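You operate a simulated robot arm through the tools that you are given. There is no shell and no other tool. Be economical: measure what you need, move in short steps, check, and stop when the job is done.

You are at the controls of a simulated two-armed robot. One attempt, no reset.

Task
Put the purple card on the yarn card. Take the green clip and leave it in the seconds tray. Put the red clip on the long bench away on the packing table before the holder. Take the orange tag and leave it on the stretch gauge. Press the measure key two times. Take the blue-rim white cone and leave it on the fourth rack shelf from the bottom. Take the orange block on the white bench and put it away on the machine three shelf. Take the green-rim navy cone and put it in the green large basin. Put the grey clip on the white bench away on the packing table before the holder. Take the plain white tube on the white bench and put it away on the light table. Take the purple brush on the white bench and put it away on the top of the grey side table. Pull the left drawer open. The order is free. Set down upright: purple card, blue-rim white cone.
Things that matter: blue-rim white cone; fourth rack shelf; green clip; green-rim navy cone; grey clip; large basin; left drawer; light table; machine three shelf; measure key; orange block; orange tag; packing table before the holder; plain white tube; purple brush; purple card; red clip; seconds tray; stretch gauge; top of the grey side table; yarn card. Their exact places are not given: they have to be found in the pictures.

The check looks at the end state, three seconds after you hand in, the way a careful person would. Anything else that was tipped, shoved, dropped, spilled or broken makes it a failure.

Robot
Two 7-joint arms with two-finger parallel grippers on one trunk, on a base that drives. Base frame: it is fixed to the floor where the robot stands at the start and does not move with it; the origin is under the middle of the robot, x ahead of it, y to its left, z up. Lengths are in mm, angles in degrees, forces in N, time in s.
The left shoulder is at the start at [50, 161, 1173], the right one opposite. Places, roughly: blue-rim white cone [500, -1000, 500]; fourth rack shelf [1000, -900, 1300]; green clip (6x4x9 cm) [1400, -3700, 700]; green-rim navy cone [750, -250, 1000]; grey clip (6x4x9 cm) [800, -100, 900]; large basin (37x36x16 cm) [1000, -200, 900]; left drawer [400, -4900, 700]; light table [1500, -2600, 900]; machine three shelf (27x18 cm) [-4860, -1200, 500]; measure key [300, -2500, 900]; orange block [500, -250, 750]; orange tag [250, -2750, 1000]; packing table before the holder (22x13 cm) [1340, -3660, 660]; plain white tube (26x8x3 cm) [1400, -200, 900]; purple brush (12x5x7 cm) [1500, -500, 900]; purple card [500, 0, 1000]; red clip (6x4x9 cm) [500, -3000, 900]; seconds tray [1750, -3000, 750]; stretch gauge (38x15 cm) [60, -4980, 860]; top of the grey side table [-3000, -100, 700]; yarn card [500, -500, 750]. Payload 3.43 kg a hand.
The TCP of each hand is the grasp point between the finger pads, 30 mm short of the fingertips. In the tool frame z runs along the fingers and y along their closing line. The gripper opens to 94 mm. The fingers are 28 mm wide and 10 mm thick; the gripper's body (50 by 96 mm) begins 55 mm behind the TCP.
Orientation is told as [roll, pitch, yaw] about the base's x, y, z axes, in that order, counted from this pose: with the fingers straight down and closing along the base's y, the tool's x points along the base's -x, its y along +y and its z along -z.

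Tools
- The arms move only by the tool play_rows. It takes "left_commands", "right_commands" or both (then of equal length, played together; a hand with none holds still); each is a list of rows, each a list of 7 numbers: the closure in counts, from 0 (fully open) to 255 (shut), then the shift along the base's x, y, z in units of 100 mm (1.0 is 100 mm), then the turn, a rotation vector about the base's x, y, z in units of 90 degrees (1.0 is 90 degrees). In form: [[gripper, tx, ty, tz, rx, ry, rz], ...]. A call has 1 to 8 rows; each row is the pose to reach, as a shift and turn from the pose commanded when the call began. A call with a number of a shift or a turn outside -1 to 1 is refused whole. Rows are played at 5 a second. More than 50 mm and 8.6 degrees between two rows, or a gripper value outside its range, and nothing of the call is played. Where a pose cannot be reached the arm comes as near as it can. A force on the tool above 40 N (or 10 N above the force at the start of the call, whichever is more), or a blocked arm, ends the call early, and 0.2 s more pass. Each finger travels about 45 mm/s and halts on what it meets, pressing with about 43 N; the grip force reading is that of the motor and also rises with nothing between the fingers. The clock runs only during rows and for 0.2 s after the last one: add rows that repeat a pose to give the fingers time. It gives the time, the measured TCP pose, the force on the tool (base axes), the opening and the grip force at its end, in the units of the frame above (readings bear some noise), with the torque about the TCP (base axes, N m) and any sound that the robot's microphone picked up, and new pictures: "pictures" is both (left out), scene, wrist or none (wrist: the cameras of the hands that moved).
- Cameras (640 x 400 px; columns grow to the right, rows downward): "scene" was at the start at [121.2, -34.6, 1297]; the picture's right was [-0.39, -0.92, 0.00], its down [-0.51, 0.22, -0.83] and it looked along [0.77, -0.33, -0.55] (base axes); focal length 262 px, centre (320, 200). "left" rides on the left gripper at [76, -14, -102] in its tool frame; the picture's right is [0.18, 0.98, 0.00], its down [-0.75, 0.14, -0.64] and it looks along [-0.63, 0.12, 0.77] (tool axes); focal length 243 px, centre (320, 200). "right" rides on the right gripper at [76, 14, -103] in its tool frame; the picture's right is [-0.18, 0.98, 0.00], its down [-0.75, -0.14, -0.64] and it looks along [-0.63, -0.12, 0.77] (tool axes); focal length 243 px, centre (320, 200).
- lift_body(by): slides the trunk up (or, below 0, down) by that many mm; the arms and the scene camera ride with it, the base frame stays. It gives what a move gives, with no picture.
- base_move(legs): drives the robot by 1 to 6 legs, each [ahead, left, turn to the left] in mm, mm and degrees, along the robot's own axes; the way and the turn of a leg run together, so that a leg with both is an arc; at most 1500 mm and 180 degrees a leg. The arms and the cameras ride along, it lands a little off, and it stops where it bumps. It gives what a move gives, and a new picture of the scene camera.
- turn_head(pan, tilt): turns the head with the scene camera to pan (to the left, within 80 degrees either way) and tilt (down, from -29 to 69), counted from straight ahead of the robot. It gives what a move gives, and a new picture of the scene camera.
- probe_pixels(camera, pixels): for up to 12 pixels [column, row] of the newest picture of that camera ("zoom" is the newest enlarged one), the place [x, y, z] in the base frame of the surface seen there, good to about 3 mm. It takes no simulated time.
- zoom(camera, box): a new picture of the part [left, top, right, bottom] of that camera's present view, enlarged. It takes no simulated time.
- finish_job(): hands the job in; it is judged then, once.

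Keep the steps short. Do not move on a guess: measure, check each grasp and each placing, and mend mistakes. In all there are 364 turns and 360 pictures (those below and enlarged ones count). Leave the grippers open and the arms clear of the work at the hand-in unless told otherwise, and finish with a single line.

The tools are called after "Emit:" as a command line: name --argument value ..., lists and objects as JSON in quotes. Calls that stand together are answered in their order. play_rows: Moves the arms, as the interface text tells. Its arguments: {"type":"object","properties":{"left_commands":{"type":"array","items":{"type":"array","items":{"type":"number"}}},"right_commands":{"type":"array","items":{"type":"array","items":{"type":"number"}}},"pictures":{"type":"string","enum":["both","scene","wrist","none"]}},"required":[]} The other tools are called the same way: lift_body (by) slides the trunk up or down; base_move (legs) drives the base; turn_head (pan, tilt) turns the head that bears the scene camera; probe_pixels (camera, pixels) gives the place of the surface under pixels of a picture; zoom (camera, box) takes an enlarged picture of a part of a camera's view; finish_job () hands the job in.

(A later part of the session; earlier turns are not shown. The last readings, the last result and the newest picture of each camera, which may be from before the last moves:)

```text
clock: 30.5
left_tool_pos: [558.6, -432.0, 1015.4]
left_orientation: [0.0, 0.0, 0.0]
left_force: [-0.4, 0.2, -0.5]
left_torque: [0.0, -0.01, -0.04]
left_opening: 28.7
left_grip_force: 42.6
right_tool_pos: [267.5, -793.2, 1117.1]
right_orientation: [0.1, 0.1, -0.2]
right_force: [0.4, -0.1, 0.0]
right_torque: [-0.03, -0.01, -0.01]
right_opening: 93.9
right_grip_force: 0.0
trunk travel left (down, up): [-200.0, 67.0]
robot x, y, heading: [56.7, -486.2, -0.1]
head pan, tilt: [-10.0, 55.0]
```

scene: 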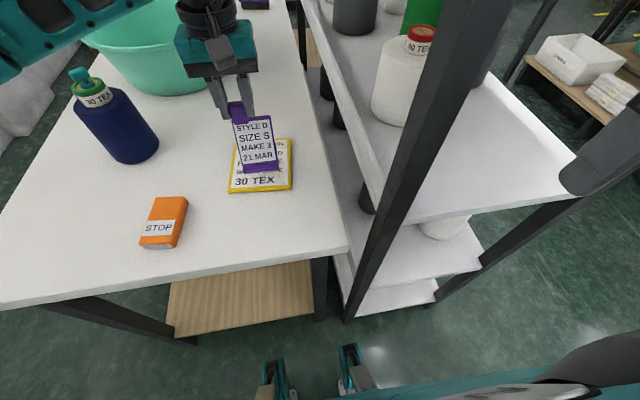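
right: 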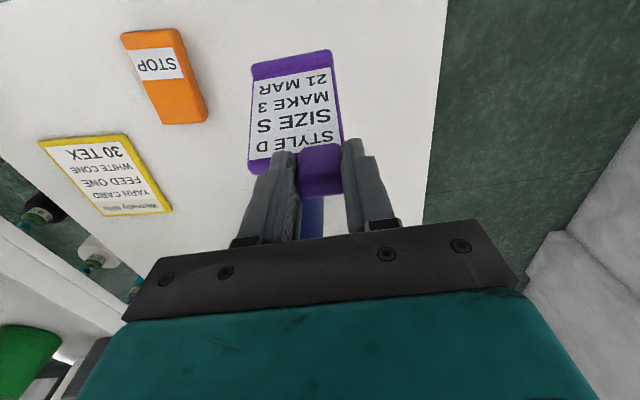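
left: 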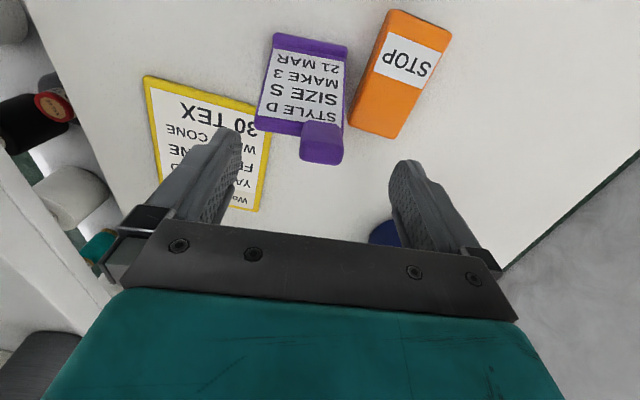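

The card hovers over the yarn card. I go a bit farther in, +15 in x, and lower to z≈978.

Emit:
play_rows --left_commands '[[255, 0.18, -0.05, 0, 0, 0, 0], [255, 0.18, -0.05, -0.25, 0, 0, 0], [255, 0.18, -0.05, -0.35, 0, 0, 0], [255, 0.18, -0.05, -0.38, 0, 0, 0]]' --pictures "scene"

Emit:
zoom --camera "scene" --box '[200, 90, 320, 200]'

```text
clock: 31.5
left_tool_pos: [576.9, -435.5, 977.9]
left_orientation: [-0.1, -0.1, 0.0]
left_force: [-0.4, 1.0, -1.1]
left_torque: [0.02, -0.02, -0.03]
left_opening: 29.0
left_grip_force: 42.9
right_tool_pos: [267.4, -791.7, 1116.1]
right_orientation: [0.2, 0.1, 0.0]
right_force: [-0.1, -0.1, 1.4]
right_torque: [0.02, 0.04, 0.0]
right_opening: 94.1
right_grip_force: 0.0
trunk travel left (down, up): [-200.0, 67.0]
robot x, y, heading: [57.0, -486.0, -0.4]
head pan, tilt: [-10.0, 55.0]
```

scene: 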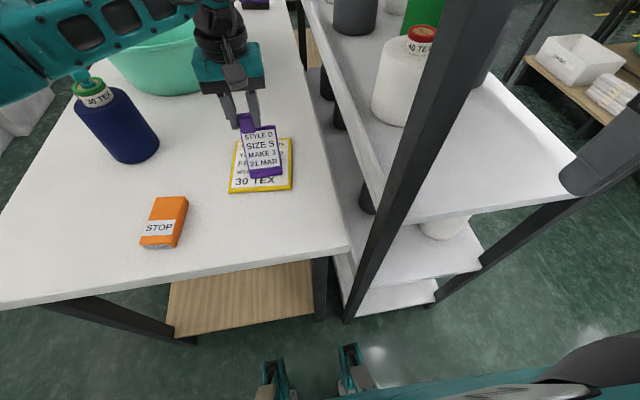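

```text
3.64 times, centred on (260, 145) of scene
```

zoom: 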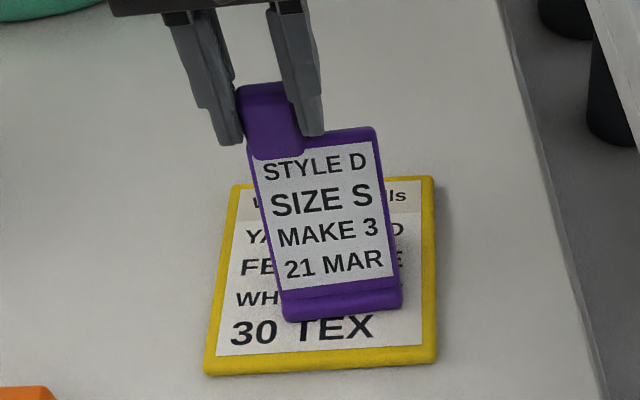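

Emit:
play_rows --left_commands '[[255, 0, 0, -0.02, 0, 0, 0], [255, 0, 0, -0.03, 0, 0, 0], [120, 0, 0, -0.02, 0, 0, 0], [0, 0, 0, -0.02, 0, 0, 0], [0, 0, 0, -0.02, 0, 0, 0], [0, 0, 0, 0.3, 0, 0, 0], [0, 0, 0, 0.7, 0, 0, 0], [0, 0, 0, 1.0, 0, 0, 0]]' --pictures "scene"

Emit:
zoom --camera "scene" --box '[200, 90, 320, 200]'

```text
clock: 33.3
left_tool_pos: [576.2, -436.0, 1081.9]
left_orientation: [0.0, 0.1, -0.2]
left_force: [0.7, 0.0, 1.2]
left_torque: [-0.04, 0.01, 0.01]
left_opening: 94.2
left_grip_force: 0.1
right_tool_pos: [268.0, -792.2, 1115.8]
right_orientation: [0.3, 0.2, 0.0]
right_force: [0.2, -0.5, 0.7]
right_torque: [-0.01, 0.0, 0.02]
right_opening: 94.0
right_grip_force: 0.2
trunk travel left (down, up): [-200.0, 67.0]
robot x, y, heading: [58.7, -490.2, -0.3]
head pan, tilt: [-10.0, 55.0]
```

scene: 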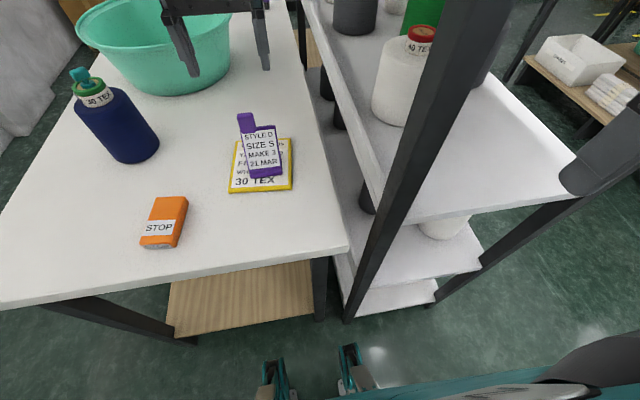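

```text
3.64 times, centred on (260, 145) of scene
```

zoom: 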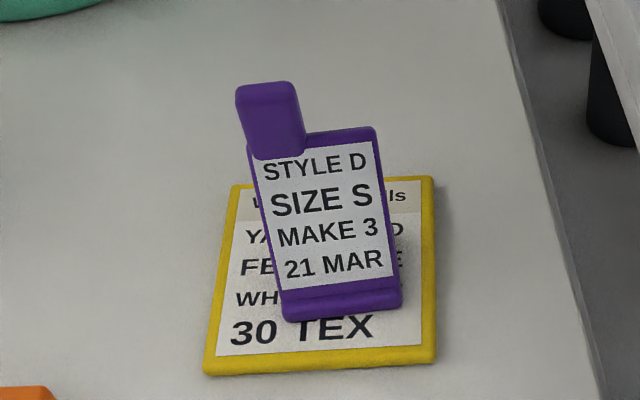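

The purple card is done. Next is the navy cone and the basin, from the bench's left side. I measure the basin and cone, and pull the left hand back.

Emit:
probe_pixels --camera "scene" --pixels '[[80, 30], [150, 0], [228, 20], [190, 95], [160, 60], [83, 78], [95, 88], [100, 100], [120, 160], [255, 3]]'

Emit:
play_rows --left_commands '[[0, -0.45, 0.1, 0, 0, 0, 0], [0, -0.9, 0.2, 0, 0, 0, 0], [0, -1.0, 0.5, 0, 0, 0, 0], [0, -1.0, 1.0, 0, 0, 0, 0]]' --pictures "none"

Emit:
play_rows --left_commands '[[0, -0.45, 0.1, 0.1, 0, 0, 0], [0, -0.9, 0.2, 0.2, 0, 0, 0], [0, -1.0, 0.5, 0.3, 0, 0, 0], [0, -1.0, 1.0, 0.3, 0, 0, 0]]' --pictures "none"

Emit:
play_rows --left_commands '[[0, -0.4, 0, 0, 0, 0, 0], [0, -0.8, 0, 0, 0, 0, 0], [0, -0.8, 0.4, 0, 0, 0, 0], [0, -0.8, 0.8, 0, 0, 0, 0]]' --pictures "none"

```text
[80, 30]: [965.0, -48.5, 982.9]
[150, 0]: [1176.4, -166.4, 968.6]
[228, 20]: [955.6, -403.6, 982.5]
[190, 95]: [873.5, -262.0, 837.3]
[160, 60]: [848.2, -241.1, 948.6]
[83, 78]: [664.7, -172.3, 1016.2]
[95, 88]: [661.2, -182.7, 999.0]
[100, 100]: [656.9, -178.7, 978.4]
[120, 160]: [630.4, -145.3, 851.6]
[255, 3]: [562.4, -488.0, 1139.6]
```

```text
clock: 34.3
left_tool_pos: [477.8, -332.7, 1081.1]
left_orientation: [-0.1, 0.0, -0.1]
left_force: [1.2, 0.2, -1.1]
left_torque: [-0.04, 0.0, 0.02]
left_opening: 94.1
left_grip_force: 0.1
right_tool_pos: [267.3, -790.5, 1117.6]
right_orientation: [0.1, 0.1, -0.1]
right_force: [1.1, 0.3, 1.2]
right_torque: [-0.01, -0.01, 0.03]
right_opening: 93.8
right_grip_force: 0.1
trunk travel left (down, up): [-200.0, 67.0]
robot x, y, heading: [57.5, -485.8, 0.1]
head pan, tilt: [-10.0, 55.0]
```

```text
clock: 35.3
left_tool_pos: [377.4, -231.5, 1106.7]
left_orientation: [-0.2, -0.1, -0.1]
left_force: [-0.5, -0.2, 0.3]
left_torque: [0.0, -0.01, -0.01]
left_opening: 94.0
left_grip_force: 0.1
right_tool_pos: [267.8, -791.0, 1116.9]
right_orientation: [0.1, 0.0, -0.2]
right_force: [0.8, 1.0, 0.0]
right_torque: [0.03, 0.02, 0.02]
right_opening: 94.2
right_grip_force: 0.1
trunk travel left (down, up): [-200.0, 67.0]
robot x, y, heading: [61.7, -488.6, -0.1]
head pan, tilt: [-10.0, 55.0]
```

```text
clock: 36.3
left_tool_pos: [295.5, -153.7, 1107.5]
left_orientation: [0.0, 0.1, -0.2]
left_force: [0.8, 0.2, -0.2]
left_torque: [-0.02, -0.03, -0.03]
left_opening: 94.1
left_grip_force: 0.0
right_tool_pos: [266.7, -792.2, 1116.9]
right_orientation: [0.2, 0.0, 0.0]
right_force: [0.2, 0.3, 0.1]
right_torque: [0.03, 0.01, 0.0]
right_opening: 93.9
right_grip_force: 0.0
trunk travel left (down, up): [-200.0, 67.0]
robot x, y, heading: [57.2, -486.4, -0.5]
head pan, tilt: [-10.0, 55.0]
```

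Both arms are tucked. I back off and slide left past the bench's end, then look.

Emit:
base_move --legs '[[-120, 0, 0], [0, 970, 0]]'

Emit:
turn_head --pan 0 --tilt 25

```text
clock: 42.2
left_tool_pos: [166.6, 820.1, 1108.4]
left_orientation: [-0.1, 0.1, 0.6]
left_force: [0.0, 0.8, -1.0]
left_torque: [0.01, -0.03, 0.04]
left_opening: 94.1
left_grip_force: 0.0
right_tool_pos: [147.6, 181.9, 1116.8]
right_orientation: [0.2, 0.1, 0.6]
right_force: [0.0, 0.1, 0.0]
right_torque: [0.03, 0.02, -0.01]
right_opening: 93.9
right_grip_force: 0.1
trunk travel left (down, up): [-200.0, 67.0]
robot x, y, heading: [-65.7, 484.4, 0.5]
head pan, tilt: [-10.0, 55.0]
```

scene: 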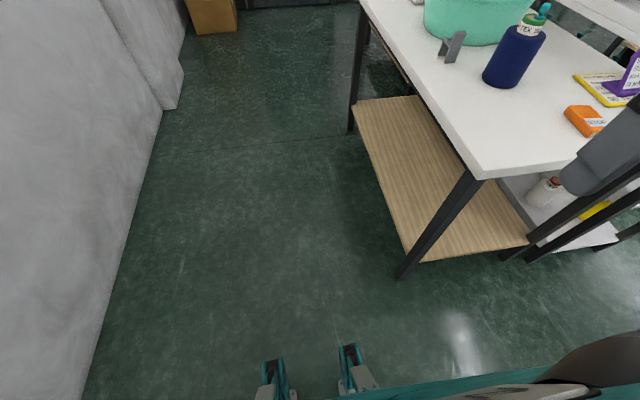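

```text
clock: 43.1
left_tool_pos: [168.1, 819.9, 1109.2]
left_orientation: [-0.1, 0.0, 0.7]
left_force: [0.3, 0.0, -0.7]
left_torque: [-0.01, -0.03, 0.01]
left_opening: 93.9
left_grip_force: 0.0
right_tool_pos: [147.0, 182.4, 1115.9]
right_orientation: [0.1, 0.1, 0.6]
right_force: [-0.2, 0.1, 0.2]
right_torque: [0.0, 0.01, -0.01]
right_opening: 94.0
right_grip_force: 0.1
trunk travel left (down, up): [-200.0, 67.0]
robot x, y, heading: [-67.1, 485.3, 0.6]
head pan, tilt: [0.0, 25.0]
```

scene: 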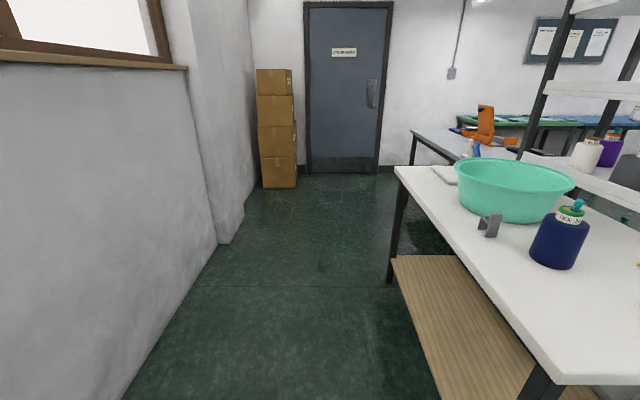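

Emit:
probe_pixels --camera "scene" --pixels '[[100, 200], [60, 300], [225, 240], [270, 185], [400, 170], [390, 275], [320, 170], [412, 132], [440, 175], [470, 145], [490, 125], [550, 380]]'

Emit:
zoom --camera "scene" --box '[390, 90, 640, 290]'

```text
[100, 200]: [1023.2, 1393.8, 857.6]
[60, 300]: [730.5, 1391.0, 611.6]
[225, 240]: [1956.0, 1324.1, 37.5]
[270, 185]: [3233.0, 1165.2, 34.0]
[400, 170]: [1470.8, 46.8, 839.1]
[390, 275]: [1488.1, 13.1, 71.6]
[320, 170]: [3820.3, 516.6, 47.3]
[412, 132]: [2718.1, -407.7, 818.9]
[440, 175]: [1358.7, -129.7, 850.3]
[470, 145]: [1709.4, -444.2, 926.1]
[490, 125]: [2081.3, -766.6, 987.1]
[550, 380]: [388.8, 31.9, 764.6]
```

```text
2.00 times, centred on (515, 190) of scene
```

zoom: 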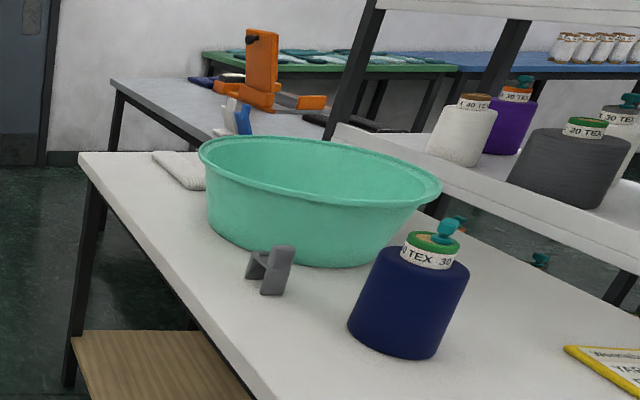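

The corridor is free (wall at y≈1390). I drive along it to x≈815 and turn to face the bench.

Emit:
base_move --legs '[[880, 50, 0], [0, 0, -90]]'

Emit:
turn_head --pan 0 --tilt 45

```text
clock: 51.6
left_tool_pos: [1166.1, 298.0, 1107.2]
left_orientation: [0.0, 0.0, -89.7]
left_force: [0.4, 1.1, 0.3]
left_torque: [0.02, 0.0, 0.02]
left_opening: 94.1
left_grip_force: 0.0
right_tool_pos: [528.6, 320.3, 1117.4]
right_orientation: [0.1, 0.3, -89.6]
right_force: [0.2, -1.3, -0.5]
right_torque: [-0.03, 0.01, 0.01]
right_opening: 93.8
right_grip_force: 0.1
trunk travel left (down, up): [-200.0, 67.0]
robot x, y, heading: [829.7, 537.9, -89.8]
head pan, tilt: [0.0, 25.0]
```

scene: 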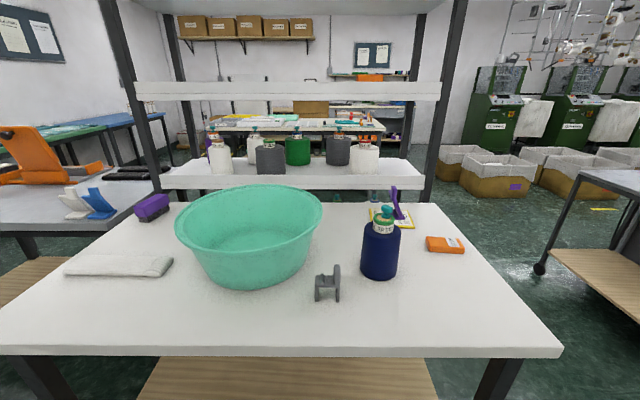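

```text
clock: 52.5
left_tool_pos: [1165.7, 298.7, 1108.2]
left_orientation: [-0.1, 0.0, -89.6]
left_force: [0.7, 0.4, -1.0]
left_torque: [-0.02, -0.01, -0.01]
left_opening: 93.9
left_grip_force: 0.1
right_tool_pos: [528.8, 320.6, 1117.0]
right_orientation: [0.3, 0.1, -89.6]
right_force: [0.3, -0.8, 1.1]
right_torque: [0.0, 0.02, -0.02]
right_opening: 93.9
right_grip_force: 0.0
trunk travel left (down, up): [-200.0, 67.0]
robot x, y, heading: [826.5, 535.3, -89.6]
head pan, tilt: [0.0, 45.0]
```

scene: 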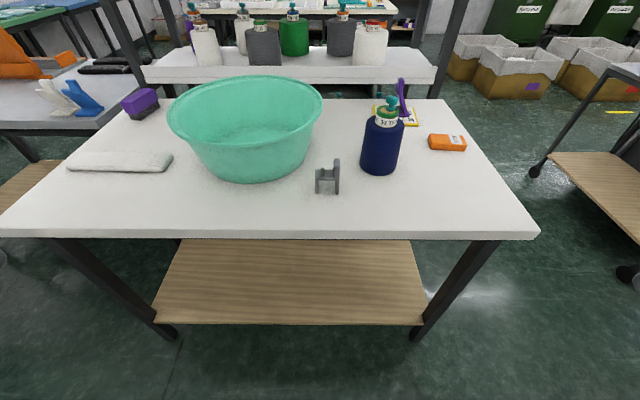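

Emit:
base_move --legs '[[185, 0, 0]]'

Emit:
zoom --camera "scene" --box '[280, 70, 460, 220]'

```text
clock: 54.1
left_tool_pos: [1167.0, 115.1, 1108.1]
left_orientation: [-0.1, 0.0, -89.8]
left_force: [-0.5, 0.1, -0.4]
left_torque: [-0.02, 0.0, -0.05]
left_opening: 94.1
left_grip_force: 0.0
right_tool_pos: [529.0, 140.0, 1117.3]
right_orientation: [0.2, 0.1, -89.7]
right_force: [0.1, -0.1, -0.1]
right_torque: [0.01, -0.03, -0.03]
right_opening: 93.9
right_grip_force: 0.1
trunk travel left (down, up): [-200.0, 67.0]
robot x, y, heading: [835.4, 351.3, -89.8]
head pan, tilt: [0.0, 45.0]
stopped in leg 1: the robot was blocked; the commanded pose is now the measured one
```

scene: 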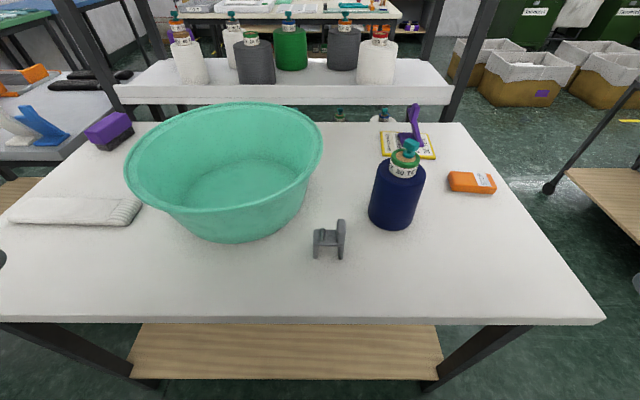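

```text
2.67 times, centred on (370, 145) of scene
```

zoom: 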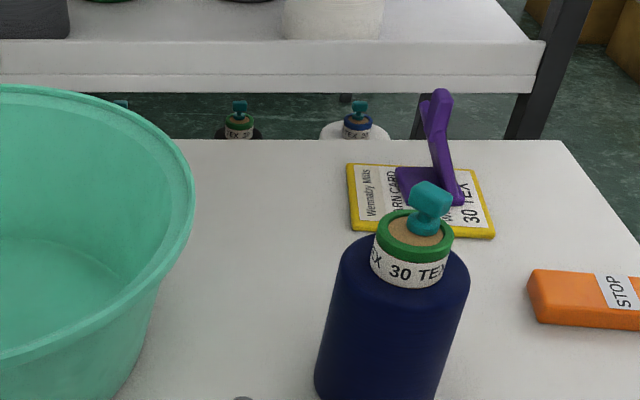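

Emit:
probe_pixels --camera "zoom" --pixels '[[430, 190], [415, 197], [450, 210], [422, 225], [376, 250], [452, 252], [412, 280], [350, 255], [465, 280], [405, 330], [385, 235], [445, 233]]'

Emit:
probe_pixels --camera "scene" --pixels '[[125, 150], [323, 150], [220, 103], [232, 240], [240, 200], [329, 258], [317, 232], [341, 225], [330, 240], [98, 128], [75, 205], [135, 218]]'

```text
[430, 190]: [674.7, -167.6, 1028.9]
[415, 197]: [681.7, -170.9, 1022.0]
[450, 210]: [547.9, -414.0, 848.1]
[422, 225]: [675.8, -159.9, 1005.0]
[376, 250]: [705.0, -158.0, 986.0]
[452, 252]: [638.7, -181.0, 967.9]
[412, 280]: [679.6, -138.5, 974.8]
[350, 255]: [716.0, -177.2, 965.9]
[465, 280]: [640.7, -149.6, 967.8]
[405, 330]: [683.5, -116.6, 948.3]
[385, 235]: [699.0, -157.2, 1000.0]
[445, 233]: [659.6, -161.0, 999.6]
```

```text
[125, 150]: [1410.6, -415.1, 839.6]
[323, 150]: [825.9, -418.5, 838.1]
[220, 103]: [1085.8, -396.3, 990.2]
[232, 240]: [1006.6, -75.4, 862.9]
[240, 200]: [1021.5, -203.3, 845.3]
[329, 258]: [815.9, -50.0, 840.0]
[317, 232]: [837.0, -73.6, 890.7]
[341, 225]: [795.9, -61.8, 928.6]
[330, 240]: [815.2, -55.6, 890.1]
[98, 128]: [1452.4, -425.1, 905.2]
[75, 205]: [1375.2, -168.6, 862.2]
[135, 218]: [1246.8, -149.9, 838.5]
```

The cone's ring is at about (676,-168), z 970-1000, with its knob up to 1030. I shift the base so the cone is nearly straight ahead of the right hand.

Emit:
base_move --legs '[[-5, -80, 0]]'

Emit:
play_rows --right_commands '[[0, 0.1, -0.45, 0, 0, 0, 0], [0, 0.3, -0.85, 0, 0, 0, 0], [0, 0.6, -1.0, 0, 0, 0, 0], [0, 1.0, -1.0, 0, 0, 0, 0]]' --pictures "none"

Emit:
play_rows --right_commands '[[0, 0.2, -0.4, 0, 0, 0, 0], [0, 0.4, -0.8, 0, 0, 0, 0], [0, 0.7, -1.0, 0, 0, 0, 0], [0, 1.0, -1.0, 0, 0, 0, 0]]' --pictures "none"

```text
clock: 55.2
left_tool_pos: [1086.4, 120.6, 1108.3]
left_orientation: [0.0, 0.0, -89.7]
left_force: [-0.7, 0.4, -0.7]
left_torque: [0.0, -0.01, -0.06]
left_opening: 94.1
left_grip_force: 0.0
right_tool_pos: [447.1, 142.6, 1116.3]
right_orientation: [0.2, 0.0, -89.7]
right_force: [-0.2, 0.1, -1.1]
right_torque: [0.01, -0.01, 0.04]
right_opening: 93.6
right_grip_force: 0.1
trunk travel left (down, up): [-200.0, 67.0]
robot x, y, heading: [755.4, 354.3, -89.8]
head pan, tilt: [0.0, 45.0]
```

scene: 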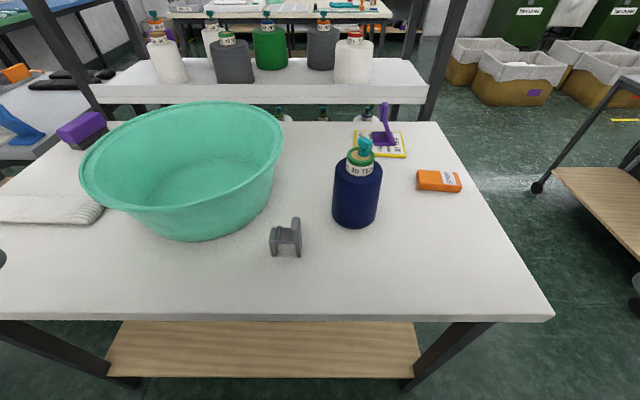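

```text
clock: 56.2
left_tool_pos: [1086.8, 118.8, 1106.9]
left_orientation: [-0.1, 0.0, -89.6]
left_force: [0.6, 0.5, -0.2]
left_torque: [0.02, 0.02, -0.06]
left_opening: 93.9
left_grip_force: 0.1
right_tool_pos: [550.1, 41.6, 1117.7]
right_orientation: [0.3, 0.0, -89.6]
right_force: [0.2, -0.5, 0.3]
right_torque: [0.01, 0.04, -0.02]
right_opening: 94.1
right_grip_force: 0.1
trunk travel left (down, up): [-200.0, 67.0]
robot x, y, heading: [752.1, 354.6, -89.9]
head pan, tilt: [0.0, 45.0]
```

```text
clock: 57.2
left_tool_pos: [1086.1, 118.6, 1108.1]
left_orientation: [0.0, 0.1, -89.7]
left_force: [-0.2, 0.1, 0.1]
left_torque: [0.0, -0.01, 0.01]
left_opening: 94.3
left_grip_force: 0.1
right_tool_pos: [646.7, -55.0, 1118.1]
right_orientation: [0.1, 0.0, -90.0]
right_force: [0.0, 0.3, -0.8]
right_torque: [0.01, -0.01, 0.03]
right_opening: 94.0
right_grip_force: 0.0
trunk travel left (down, up): [-200.0, 67.0]
robot x, y, heading: [751.6, 352.2, -89.6]
head pan, tilt: [0.0, 45.0]
```

Emit:
play_rows --right_commands '[[0, 0.15, -0.4, 0, 0, 0, 0], [0, 0.29, -0.8, 0, 0, 0, 0], [0, 0.29, -1.0, 0, 0, 0, 0], [0, 0.29, -1.0, 0, 0, 0, 0]]' --pictures "none"

Emit:
play_rows --right_commands '[[0, 0, -0.12, 0, 0, 0, 0], [0, 0, -0.12, -0.4, 0, 0, 0], [0, 0, -0.12, -0.6, 0, 0, 0]]' --pictures "both"

```text
clock: 58.2
left_tool_pos: [1085.8, 118.5, 1107.9]
left_orientation: [0.1, -0.1, -89.6]
left_force: [0.4, -0.1, -0.5]
left_torque: [-0.05, 0.0, -0.01]
left_opening: 94.1
left_grip_force: 0.1
right_tool_pos: [617.6, -109.1, 1110.9]
right_orientation: [0.2, 0.0, -89.7]
right_force: [-0.6, 0.8, 0.5]
right_torque: [0.01, 0.04, 0.0]
right_opening: 94.1
right_grip_force: 0.0
right hand out of reach, approached as far as the arm can: row 1, 2, 3, 4
trunk travel left (down, up): [-200.0, 67.0]
robot x, y, heading: [750.4, 357.4, -89.5]
head pan, tilt: [0.0, 45.0]
```

```text
clock: 59.0
left_tool_pos: [1085.0, 118.7, 1107.4]
left_orientation: [0.0, -0.1, -89.8]
left_force: [-0.5, 0.1, -0.1]
left_torque: [-0.01, -0.04, 0.02]
left_opening: 94.1
left_grip_force: 0.2
right_tool_pos: [611.8, -116.6, 1049.7]
right_orientation: [0.3, 0.0, -89.7]
right_force: [0.0, -0.1, 0.7]
right_torque: [0.0, 0.02, -0.01]
right_opening: 93.8
right_grip_force: 0.1
right hand out of reach, approached as far as the arm can: row 1, 2, 3
trunk travel left (down, up): [-200.0, 67.0]
robot x, y, heading: [751.9, 357.0, -89.6]
head pan, tilt: [0.0, 45.0]
```

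scene: 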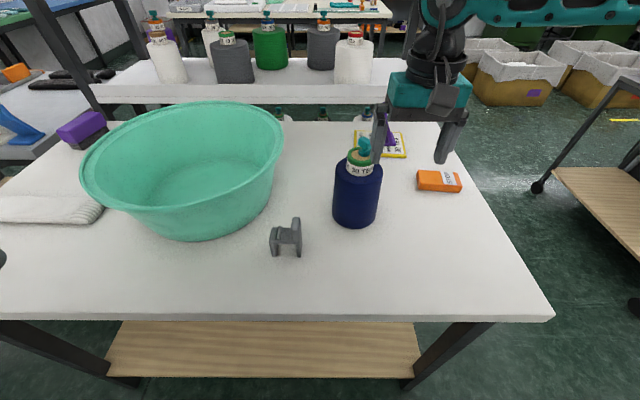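
right: 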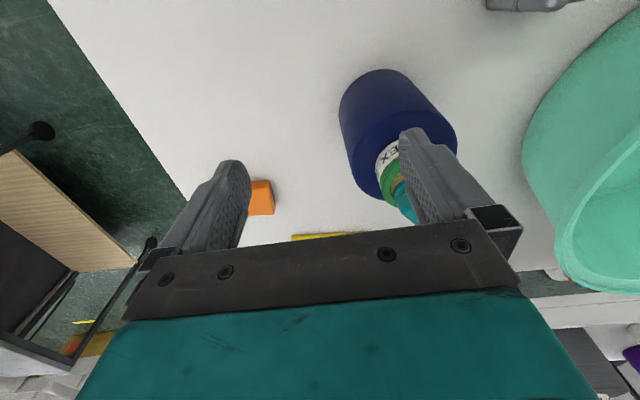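

The straight-down reach ends at about 494 mm. I raise the hand and tilt the fingers 30° forward to gain reach.

Emit:
play_rows --right_commands '[[0, 0, 0.2, 0.4, 0, 0, 0], [0, 0, 0.3, 0.8, 0, 0, 0], [0, 0, 0.3, 0.8, -0.08, 0, 0], [0, 0, 0.3, 0.8, -0.16, 0, 0], [0, 0, 0.3, 0.8, -0.24, 0, 0], [0, 0, 0.3, 0.8, -0.33, 0, 0]]' --pictures "none"

Emit:
play_rows --right_commands '[[0, 0.3, -0.2, 0, 0, 0, 0], [0, 0.6, -0.5, 0, 0, 0, 0], [0, 0.64, -0.8, 0, 0, 0, 0]]' --pictures "both"

```text
clock: 60.4
left_tool_pos: [1085.9, 119.9, 1108.6]
left_orientation: [0.1, 0.0, -89.6]
left_force: [0.0, 0.8, -0.1]
left_torque: [0.0, -0.01, 0.02]
left_opening: 94.0
left_grip_force: 0.1
right_tool_pos: [611.9, -84.3, 1129.2]
right_orientation: [0.2, -29.7, -89.7]
right_force: [0.0, -0.4, 0.2]
right_torque: [-0.01, 0.0, -0.04]
right_opening: 94.3
right_grip_force: 0.0
trunk travel left (down, up): [-200.0, 67.0]
robot x, y, heading: [750.8, 360.0, -89.7]
head pan, tilt: [0.0, 45.0]
```

```text
clock: 61.2
left_tool_pos: [1086.2, 118.9, 1106.8]
left_orientation: [-0.1, 0.1, -89.6]
left_force: [0.7, -0.9, -0.1]
left_torque: [0.0, 0.0, 0.01]
left_opening: 94.3
left_grip_force: 0.0
right_tool_pos: [656.7, -122.0, 1124.3]
right_orientation: [0.0, -29.7, -89.7]
right_force: [-0.2, -0.3, -0.5]
right_torque: [0.02, -0.01, -0.01]
right_opening: 94.1
right_grip_force: 0.0
right hand out of reach, approached as far as the arm can: row 2, 3
trunk travel left (down, up): [-200.0, 67.0]
robot x, y, heading: [749.5, 356.3, -89.7]
head pan, tilt: [0.0, 45.0]
```

scene: 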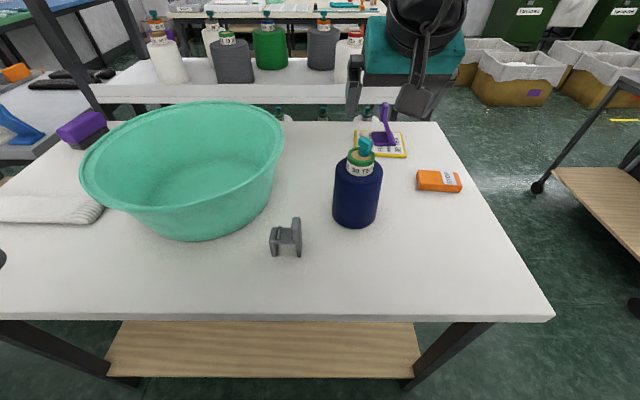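
right: 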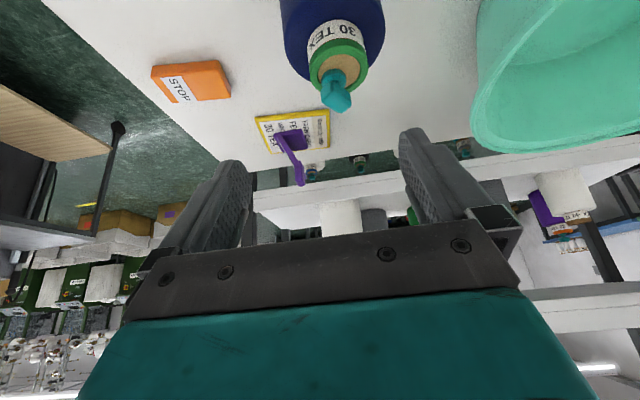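

Clipping looks tied to reaching inward, so I shift the base so the cone is about 160 mm to the right.

Emit:
base_move --legs '[[0, 85, 0]]'

Emit:
play_rows --right_commands '[[0, -0.3, 0, 0, 0, 0, 0], [0, -0.65, 0, 0, 0, 0, 0], [0, -0.65, -0.25, 0, 0, 0, 0], [0, -0.65, -0.46, 0, 0, 0, 0]]' --pictures "wrist"

```text
clock: 62.3
left_tool_pos: [1174.9, 118.9, 1107.6]
left_orientation: [-0.1, 0.1, -89.7]
left_force: [0.5, 0.0, -0.7]
left_torque: [-0.03, 0.02, -0.03]
left_opening: 94.0
left_grip_force: 0.0
right_tool_pos: [744.6, -120.5, 1122.1]
right_orientation: [-0.1, -29.8, -89.7]
right_force: [-0.2, -0.2, 0.4]
right_torque: [0.0, 0.02, -0.01]
right_opening: 94.1
right_grip_force: 0.0
trunk travel left (down, up): [-200.0, 67.0]
robot x, y, heading: [841.0, 353.7, -89.9]
head pan, tilt: [0.0, 45.0]
```

scene: 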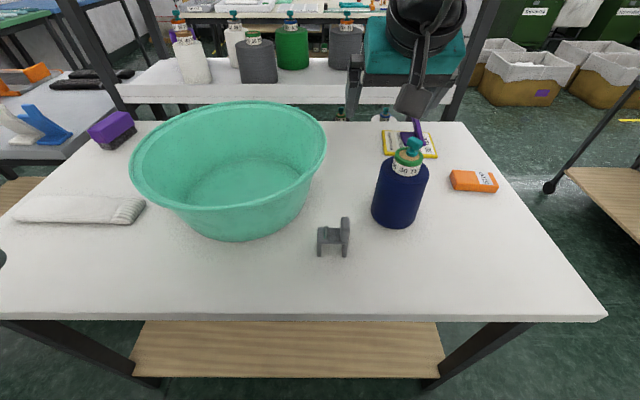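

```text
clock: 63.3
left_tool_pos: [1173.8, 119.2, 1108.3]
left_orientation: [0.0, 0.1, -89.7]
left_force: [0.2, 0.6, -0.3]
left_torque: [0.01, 0.0, -0.02]
left_opening: 94.0
left_grip_force: 0.1
right_tool_pos: [674.5, -164.9, 1121.3]
right_orientation: [0.0, -29.7, -89.8]
right_force: [0.2, 0.0, -0.4]
right_torque: [0.0, 0.01, 0.0]
right_opening: 93.7
right_grip_force: 0.1
trunk travel left (down, up): [-200.0, 67.0]
robot x, y, heading: [835.1, 357.0, -89.7]
head pan, tilt: [0.0, 45.0]
```

right: 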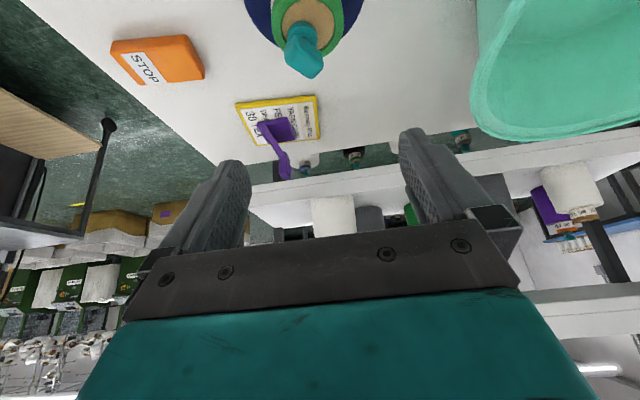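

It reaches. I descend around the ring to z≈1003, the knob passing between the fingers.

Emit:
play_rows --right_commands '[[0, 0.02, 0.05, -0.45, 0, 0, 0], [0, 0.02, 0.05, -0.9, 0, 0, 0]]' --pictures "both"

```text
clock: 63.9
left_tool_pos: [1172.8, 118.9, 1108.4]
left_orientation: [0.1, 0.0, -89.7]
left_force: [-0.5, 0.9, 0.1]
left_torque: [0.01, 0.03, -0.01]
left_opening: 94.1
left_grip_force: 0.2
right_tool_pos: [678.8, -158.6, 1034.2]
right_orientation: [-0.1, -29.8, -89.7]
right_force: [0.0, 0.9, -0.5]
right_torque: [-0.03, 0.03, 0.0]
right_opening: 94.1
right_grip_force: 0.1
trunk travel left (down, up): [-200.0, 67.0]
robot x, y, heading: [838.5, 353.7, -89.7]
head pan, tilt: [0.0, 45.0]
```

scene: 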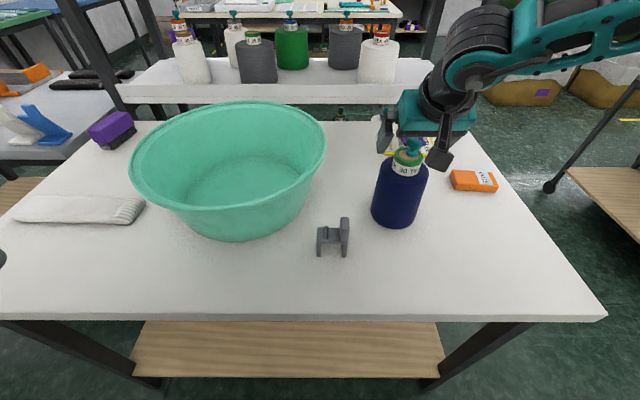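
right: 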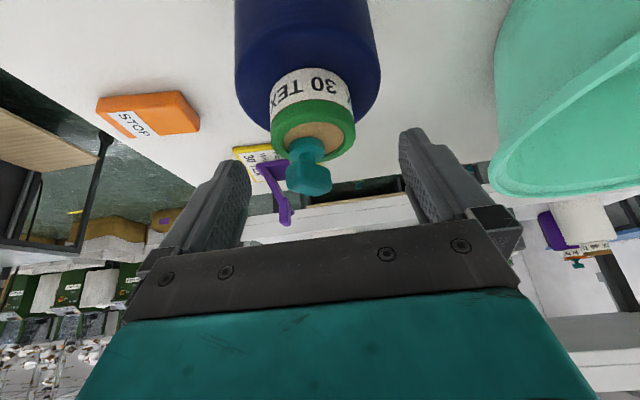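

Emit:
play_rows --right_commands '[[0, 0, 0, -0.2, 0, 0, 0], [0, 0, 0, -0.31, 0, 0, 0], [60, 0, 0, -0.31, 0, 0, 0], [120, 0, 0, -0.31, 0, 0, 0], [255, 0, 0, -0.31, 0, 0, 0], [255, 0, 0, -0.31, 0, 0, 0], [255, 0, 0, -0.31, 0, 0, 0]]' --pictures "both"

```text
clock: 65.5
left_tool_pos: [1173.6, 120.1, 1108.0]
left_orientation: [-0.1, 0.0, -89.7]
left_force: [0.0, -0.4, -0.3]
left_torque: [0.01, -0.02, -0.03]
left_opening: 94.1
left_grip_force: 0.0
right_tool_pos: [681.0, -159.4, 1002.7]
right_orientation: [0.0, -29.8, -89.6]
right_force: [3.7, -1.0, 6.5]
right_torque: [-0.21, -0.16, 0.08]
right_opening: 70.1
right_grip_force: 42.7
trunk travel left (down, up): [-200.0, 67.0]
robot x, y, heading: [836.3, 357.1, -89.5]
head pan, tilt: [0.0, 45.0]
```

scene: 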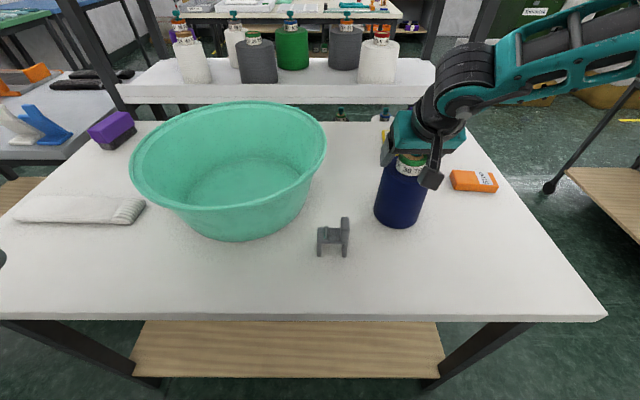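
right: 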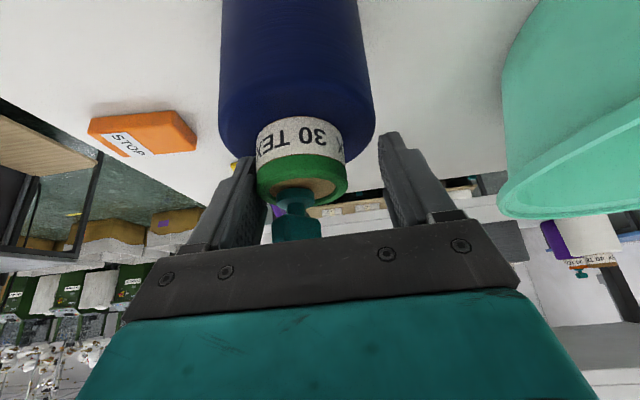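

The opening stuck at 70 with an upward force, so the fingertips rest on the cone's shoulder. I open, rise 12 mm, centre a little and close again.

Emit:
play_rows --right_commands '[[40, 0, 0, 0, 0, 0, 0], [40, 0, 0, 0.12, 0, 0, 0], [40, 0, 0, 0.12, 0, 0, 0]]' --pictures "wrist"

Emit:
zoom --camera "right" --box '[200, 90, 440, 250]'

Emit:
zoom --camera "scene" --box '[350, 90, 470, 240]'

```text
clock: 66.3
left_tool_pos: [1174.6, 119.4, 1108.2]
left_orientation: [0.0, 0.0, -89.8]
left_force: [0.6, 0.7, 0.4]
left_torque: [-0.04, -0.01, 0.01]
left_opening: 94.1
left_grip_force: 0.1
right_tool_pos: [680.1, -159.1, 1014.1]
right_orientation: [0.0, -29.5, -89.6]
right_force: [0.1, 0.0, 0.1]
right_torque: [0.0, 0.01, 0.01]
right_opening: 79.5
right_grip_force: 0.2
trunk travel left (down, up): [-200.0, 67.0]
robot x, y, heading: [840.2, 354.6, -89.6]
head pan, tilt: [0.0, 45.0]
```

right: 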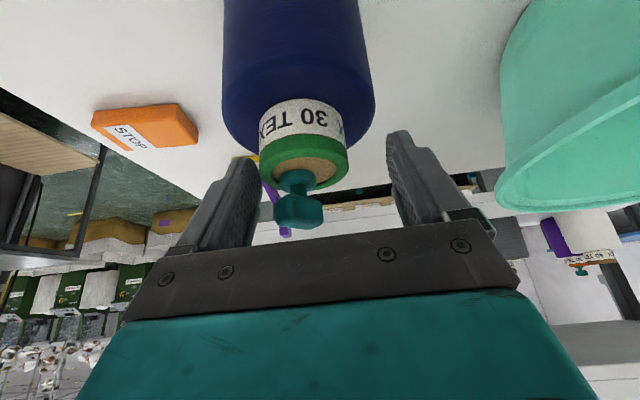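

```text
2.50 times, centred on (320, 170) of right
```

zoom: 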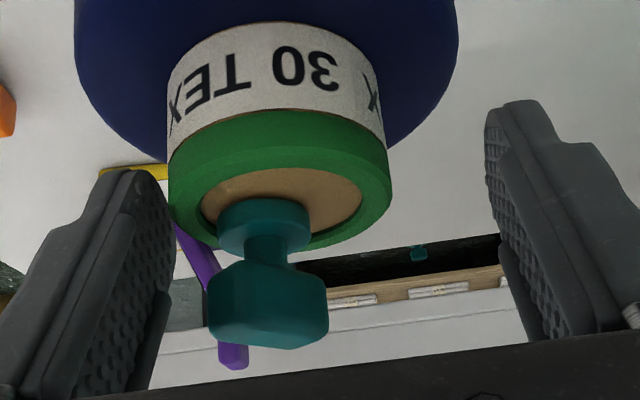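

```text
2.67 times, centred on (410, 165) of scene
```

zoom: 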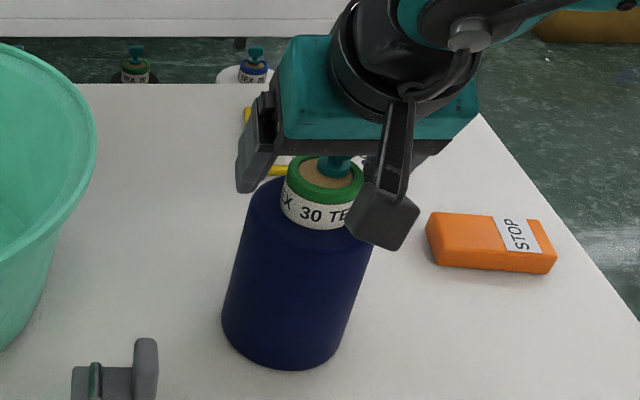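

Emit:
probe_pixels --camera "right" --pixels '[[240, 165], [400, 140], [395, 150], [262, 145], [345, 160], [300, 150], [298, 205], [300, 120], [305, 60], [295, 165]]'

```text
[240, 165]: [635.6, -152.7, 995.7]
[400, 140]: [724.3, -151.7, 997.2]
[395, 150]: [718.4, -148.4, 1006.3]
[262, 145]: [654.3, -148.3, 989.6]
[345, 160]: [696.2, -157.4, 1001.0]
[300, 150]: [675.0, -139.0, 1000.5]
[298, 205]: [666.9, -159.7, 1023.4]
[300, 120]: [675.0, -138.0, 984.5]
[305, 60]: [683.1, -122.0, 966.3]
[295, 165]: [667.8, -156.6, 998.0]
```

The ring's centre is (675,-163), z 970-1000; the hand is at x=680. I shift 5 mm and close at z≈1013.

Emit:
play_rows --right_commands '[[40, -0.05, 0, 0, 0, 0, 0], [100, -0.05, 0, 0, 0, 0, 0], [255, -0.05, 0, 0, 0, 0, 0], [255, -0.05, 0, 0, 0, 0, 0], [255, -0.05, 0, 0, 0, 0, 0], [255, -0.05, 0, 0, 0, 0, 0]]' --pictures "both"

```text
clock: 67.7
left_tool_pos: [1173.3, 120.2, 1107.6]
left_orientation: [0.1, 0.1, -89.7]
left_force: [-1.2, -0.1, 0.7]
left_torque: [0.02, 0.0, 0.0]
left_opening: 93.9
left_grip_force: 0.1
right_tool_pos: [675.4, -159.9, 1013.5]
right_orientation: [-0.1, -29.6, -89.7]
right_force: [-1.4, -0.1, 0.2]
right_torque: [-0.01, 0.09, -0.01]
right_opening: 49.1
right_grip_force: 43.6
trunk travel left (down, up): [-200.0, 67.0]
robot x, y, heading: [837.6, 355.3, -89.6]
head pan, tilt: [0.0, 45.0]
```

scene: 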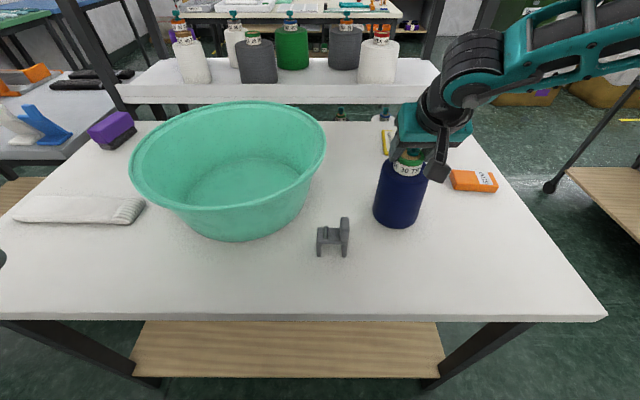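
right: 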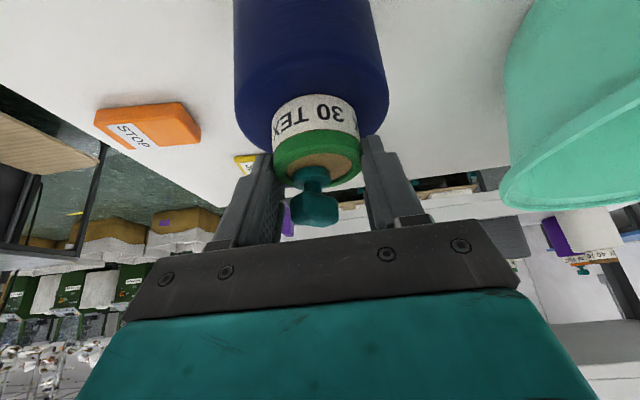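

Gripped on the ring (49 mm). I lift 100 mm and check.

Emit:
play_rows --right_commands '[[255, 0, 0, 0.2, 0, 0, 0], [255, 0, 0, 0.5, 0, 0, 0], [255, 0, 0.2, 0.9, 0, 0, 0], [255, 0, 0.3, 1.0, 0, 0, 0]]' --pictures "both"

```text
clock: 68.7
left_tool_pos: [1173.7, 118.3, 1107.5]
left_orientation: [0.0, 0.1, -89.7]
left_force: [0.9, 1.0, -0.2]
left_torque: [-0.06, 0.0, -0.02]
left_opening: 94.3
left_grip_force: 0.0
right_tool_pos: [673.7, -131.8, 1114.1]
right_orientation: [0.1, -29.6, -89.7]
right_force: [-0.1, -0.9, -1.9]
right_torque: [0.01, 0.01, -0.03]
right_opening: 48.9
right_grip_force: 43.2
trunk travel left (down, up): [-200.0, 67.0]
robot x, y, heading: [836.8, 355.4, -89.7]
head pan, tilt: [0.0, 45.0]
```

scene: 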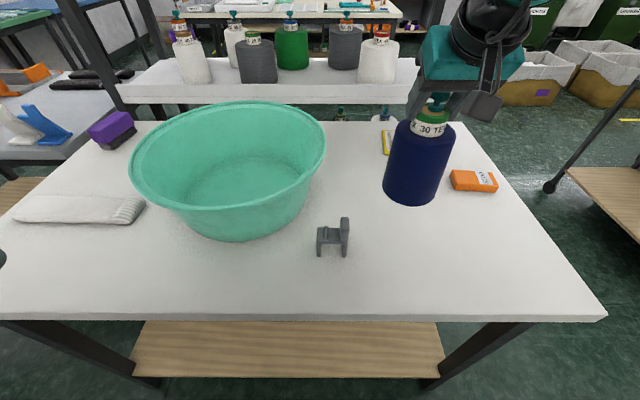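
right: 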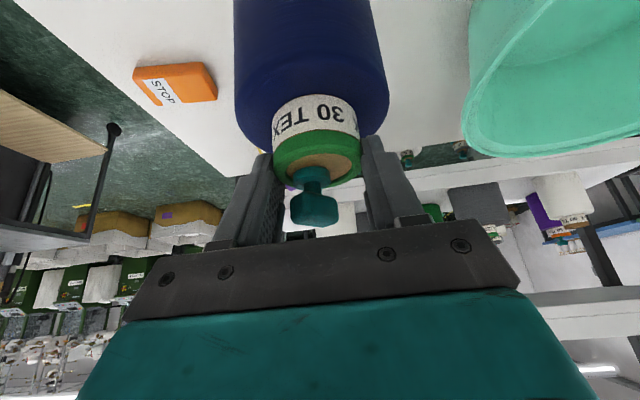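

Held. I raise the trunk 67 mm and the arm a little, so the cone's bottom clears the basin rim at 990.

Emit:
lift_body --by 66

Emit:
play_rows --right_commands '[[255, 0, 0.1, 0.3, 0, 0, 0], [255, 0, 0.1, 0.3, 0, 0, 0]]' --pictures "scene"

Emit:
probe_pixels --camera "scene" --pixels '[[326, 160], [130, 180], [225, 117], [230, 225], [225, 210], [240, 180], [300, 180]]'

```text
clock: 69.7
left_tool_pos: [1174.2, 119.2, 1173.5]
left_orientation: [0.0, 0.1, -89.6]
left_force: [0.7, -0.4, -0.4]
left_torque: [0.0, 0.0, 0.0]
left_opening: 94.0
left_grip_force: 0.0
right_tool_pos: [673.5, -131.9, 1180.2]
right_orientation: [-0.1, -29.6, -89.7]
right_force: [0.1, -0.4, -3.3]
right_torque: [0.03, 0.01, 0.0]
right_opening: 48.8
right_grip_force: 42.9
trunk travel left (down, up): [-266.0, 1.0]
robot x, y, heading: [834.5, 354.8, -89.7]
head pan, tilt: [0.0, 45.0]
```

```text
clock: 70.3
left_tool_pos: [1172.8, 118.5, 1174.7]
left_orientation: [0.0, 0.0, -89.8]
left_force: [0.0, -0.6, -0.2]
left_torque: [0.04, -0.01, 0.01]
left_opening: 93.9
left_grip_force: 0.1
right_tool_pos: [673.4, -123.1, 1209.6]
right_orientation: [-0.1, -29.5, -89.7]
right_force: [0.0, 0.3, -3.6]
right_torque: [0.02, -0.03, -0.01]
right_opening: 48.7
right_grip_force: 43.0
trunk travel left (down, up): [-266.0, 1.0]
robot x, y, heading: [839.7, 354.8, -89.5]
head pan, tilt: [0.0, 45.0]
```

scene: 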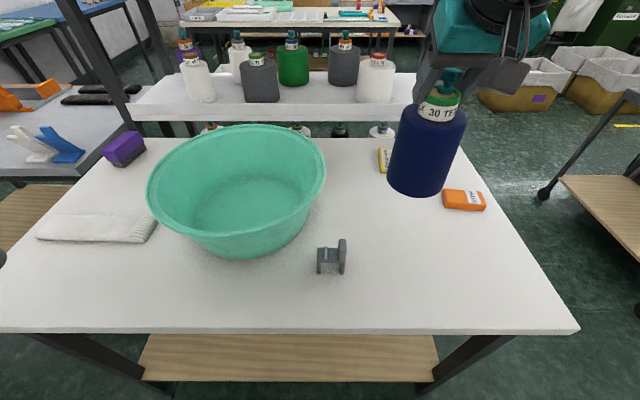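

```text
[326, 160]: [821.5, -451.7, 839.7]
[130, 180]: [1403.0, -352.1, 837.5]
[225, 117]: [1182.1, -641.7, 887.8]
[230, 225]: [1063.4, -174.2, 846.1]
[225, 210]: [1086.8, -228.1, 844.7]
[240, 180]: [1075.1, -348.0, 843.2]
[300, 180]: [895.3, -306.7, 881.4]
```

The basin floor is at z 845, centred near (1025,-235). I drive +x by 355 so the cone is over it.

Emit:
base_move --legs '[[0, 355, 0]]'

Emit:
play_rows --right_commands '[[255, 0, -0.3, 0, 0, 0, 0], [255, 0, -0.5, 0, 0, 0, 0], [255, 0, -0.5, 0, 0, 0, 0]]' --pictures "both"

```text
clock: 72.6
left_tool_pos: [1527.4, 119.8, 1173.9]
left_orientation: [-0.1, 0.1, -89.8]
left_force: [-0.5, 0.4, -0.3]
left_torque: [0.0, 0.03, 0.01]
left_opening: 94.1
left_grip_force: 0.0
right_tool_pos: [1025.2, -120.9, 1208.2]
right_orientation: [0.0, -29.6, -89.8]
right_force: [0.2, -0.4, -2.8]
right_torque: [0.01, -0.04, 0.02]
right_opening: 48.8
right_grip_force: 42.5
trunk travel left (down, up): [-266.0, 1.0]
robot x, y, heading: [1189.9, 353.8, -89.5]
head pan, tilt: [0.0, 45.0]
```

scene: 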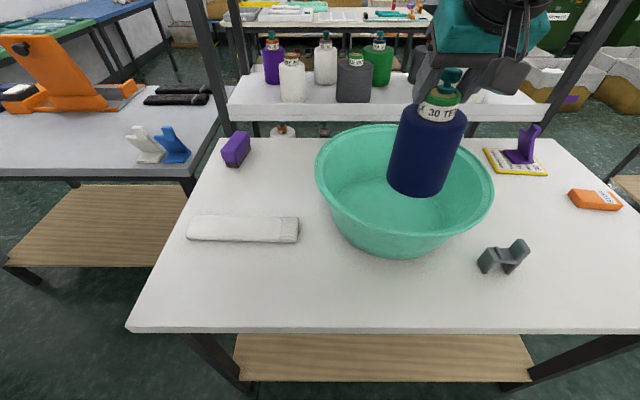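

```text
clock: 73.4
left_tool_pos: [1527.3, 120.0, 1173.4]
left_orientation: [0.1, 0.0, -89.8]
left_force: [-0.2, 0.2, 0.4]
left_torque: [-0.01, -0.01, 0.01]
left_opening: 94.1
left_grip_force: 0.1
right_tool_pos: [1024.1, -172.7, 1208.9]
right_orientation: [0.0, -29.7, -89.8]
right_force: [0.2, -0.3, -4.9]
right_torque: [0.01, 0.02, -0.01]
right_opening: 48.9
right_grip_force: 43.3
trunk travel left (down, up): [-266.0, 1.0]
robot x, y, heading: [1190.1, 355.9, -89.8]
head pan, tilt: [0.0, 45.0]
```

scene: 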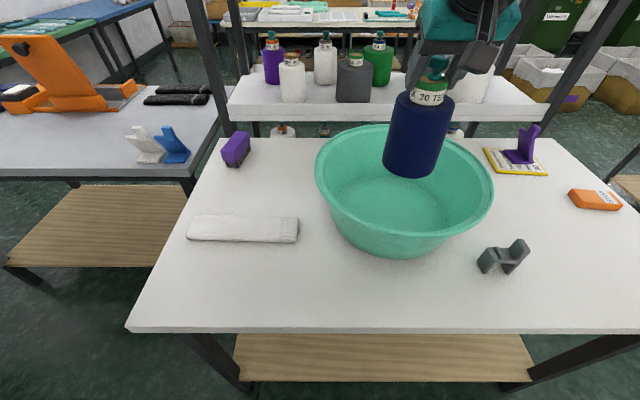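
right: 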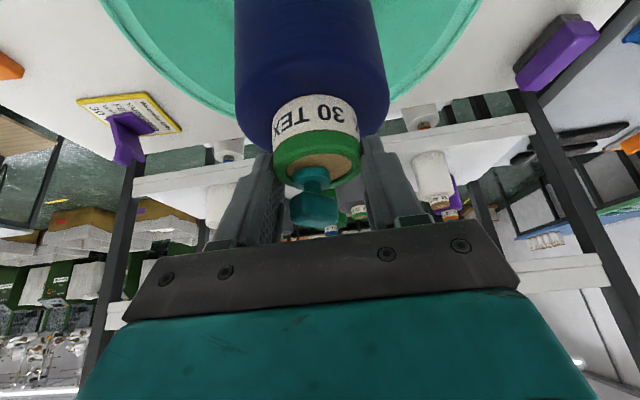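

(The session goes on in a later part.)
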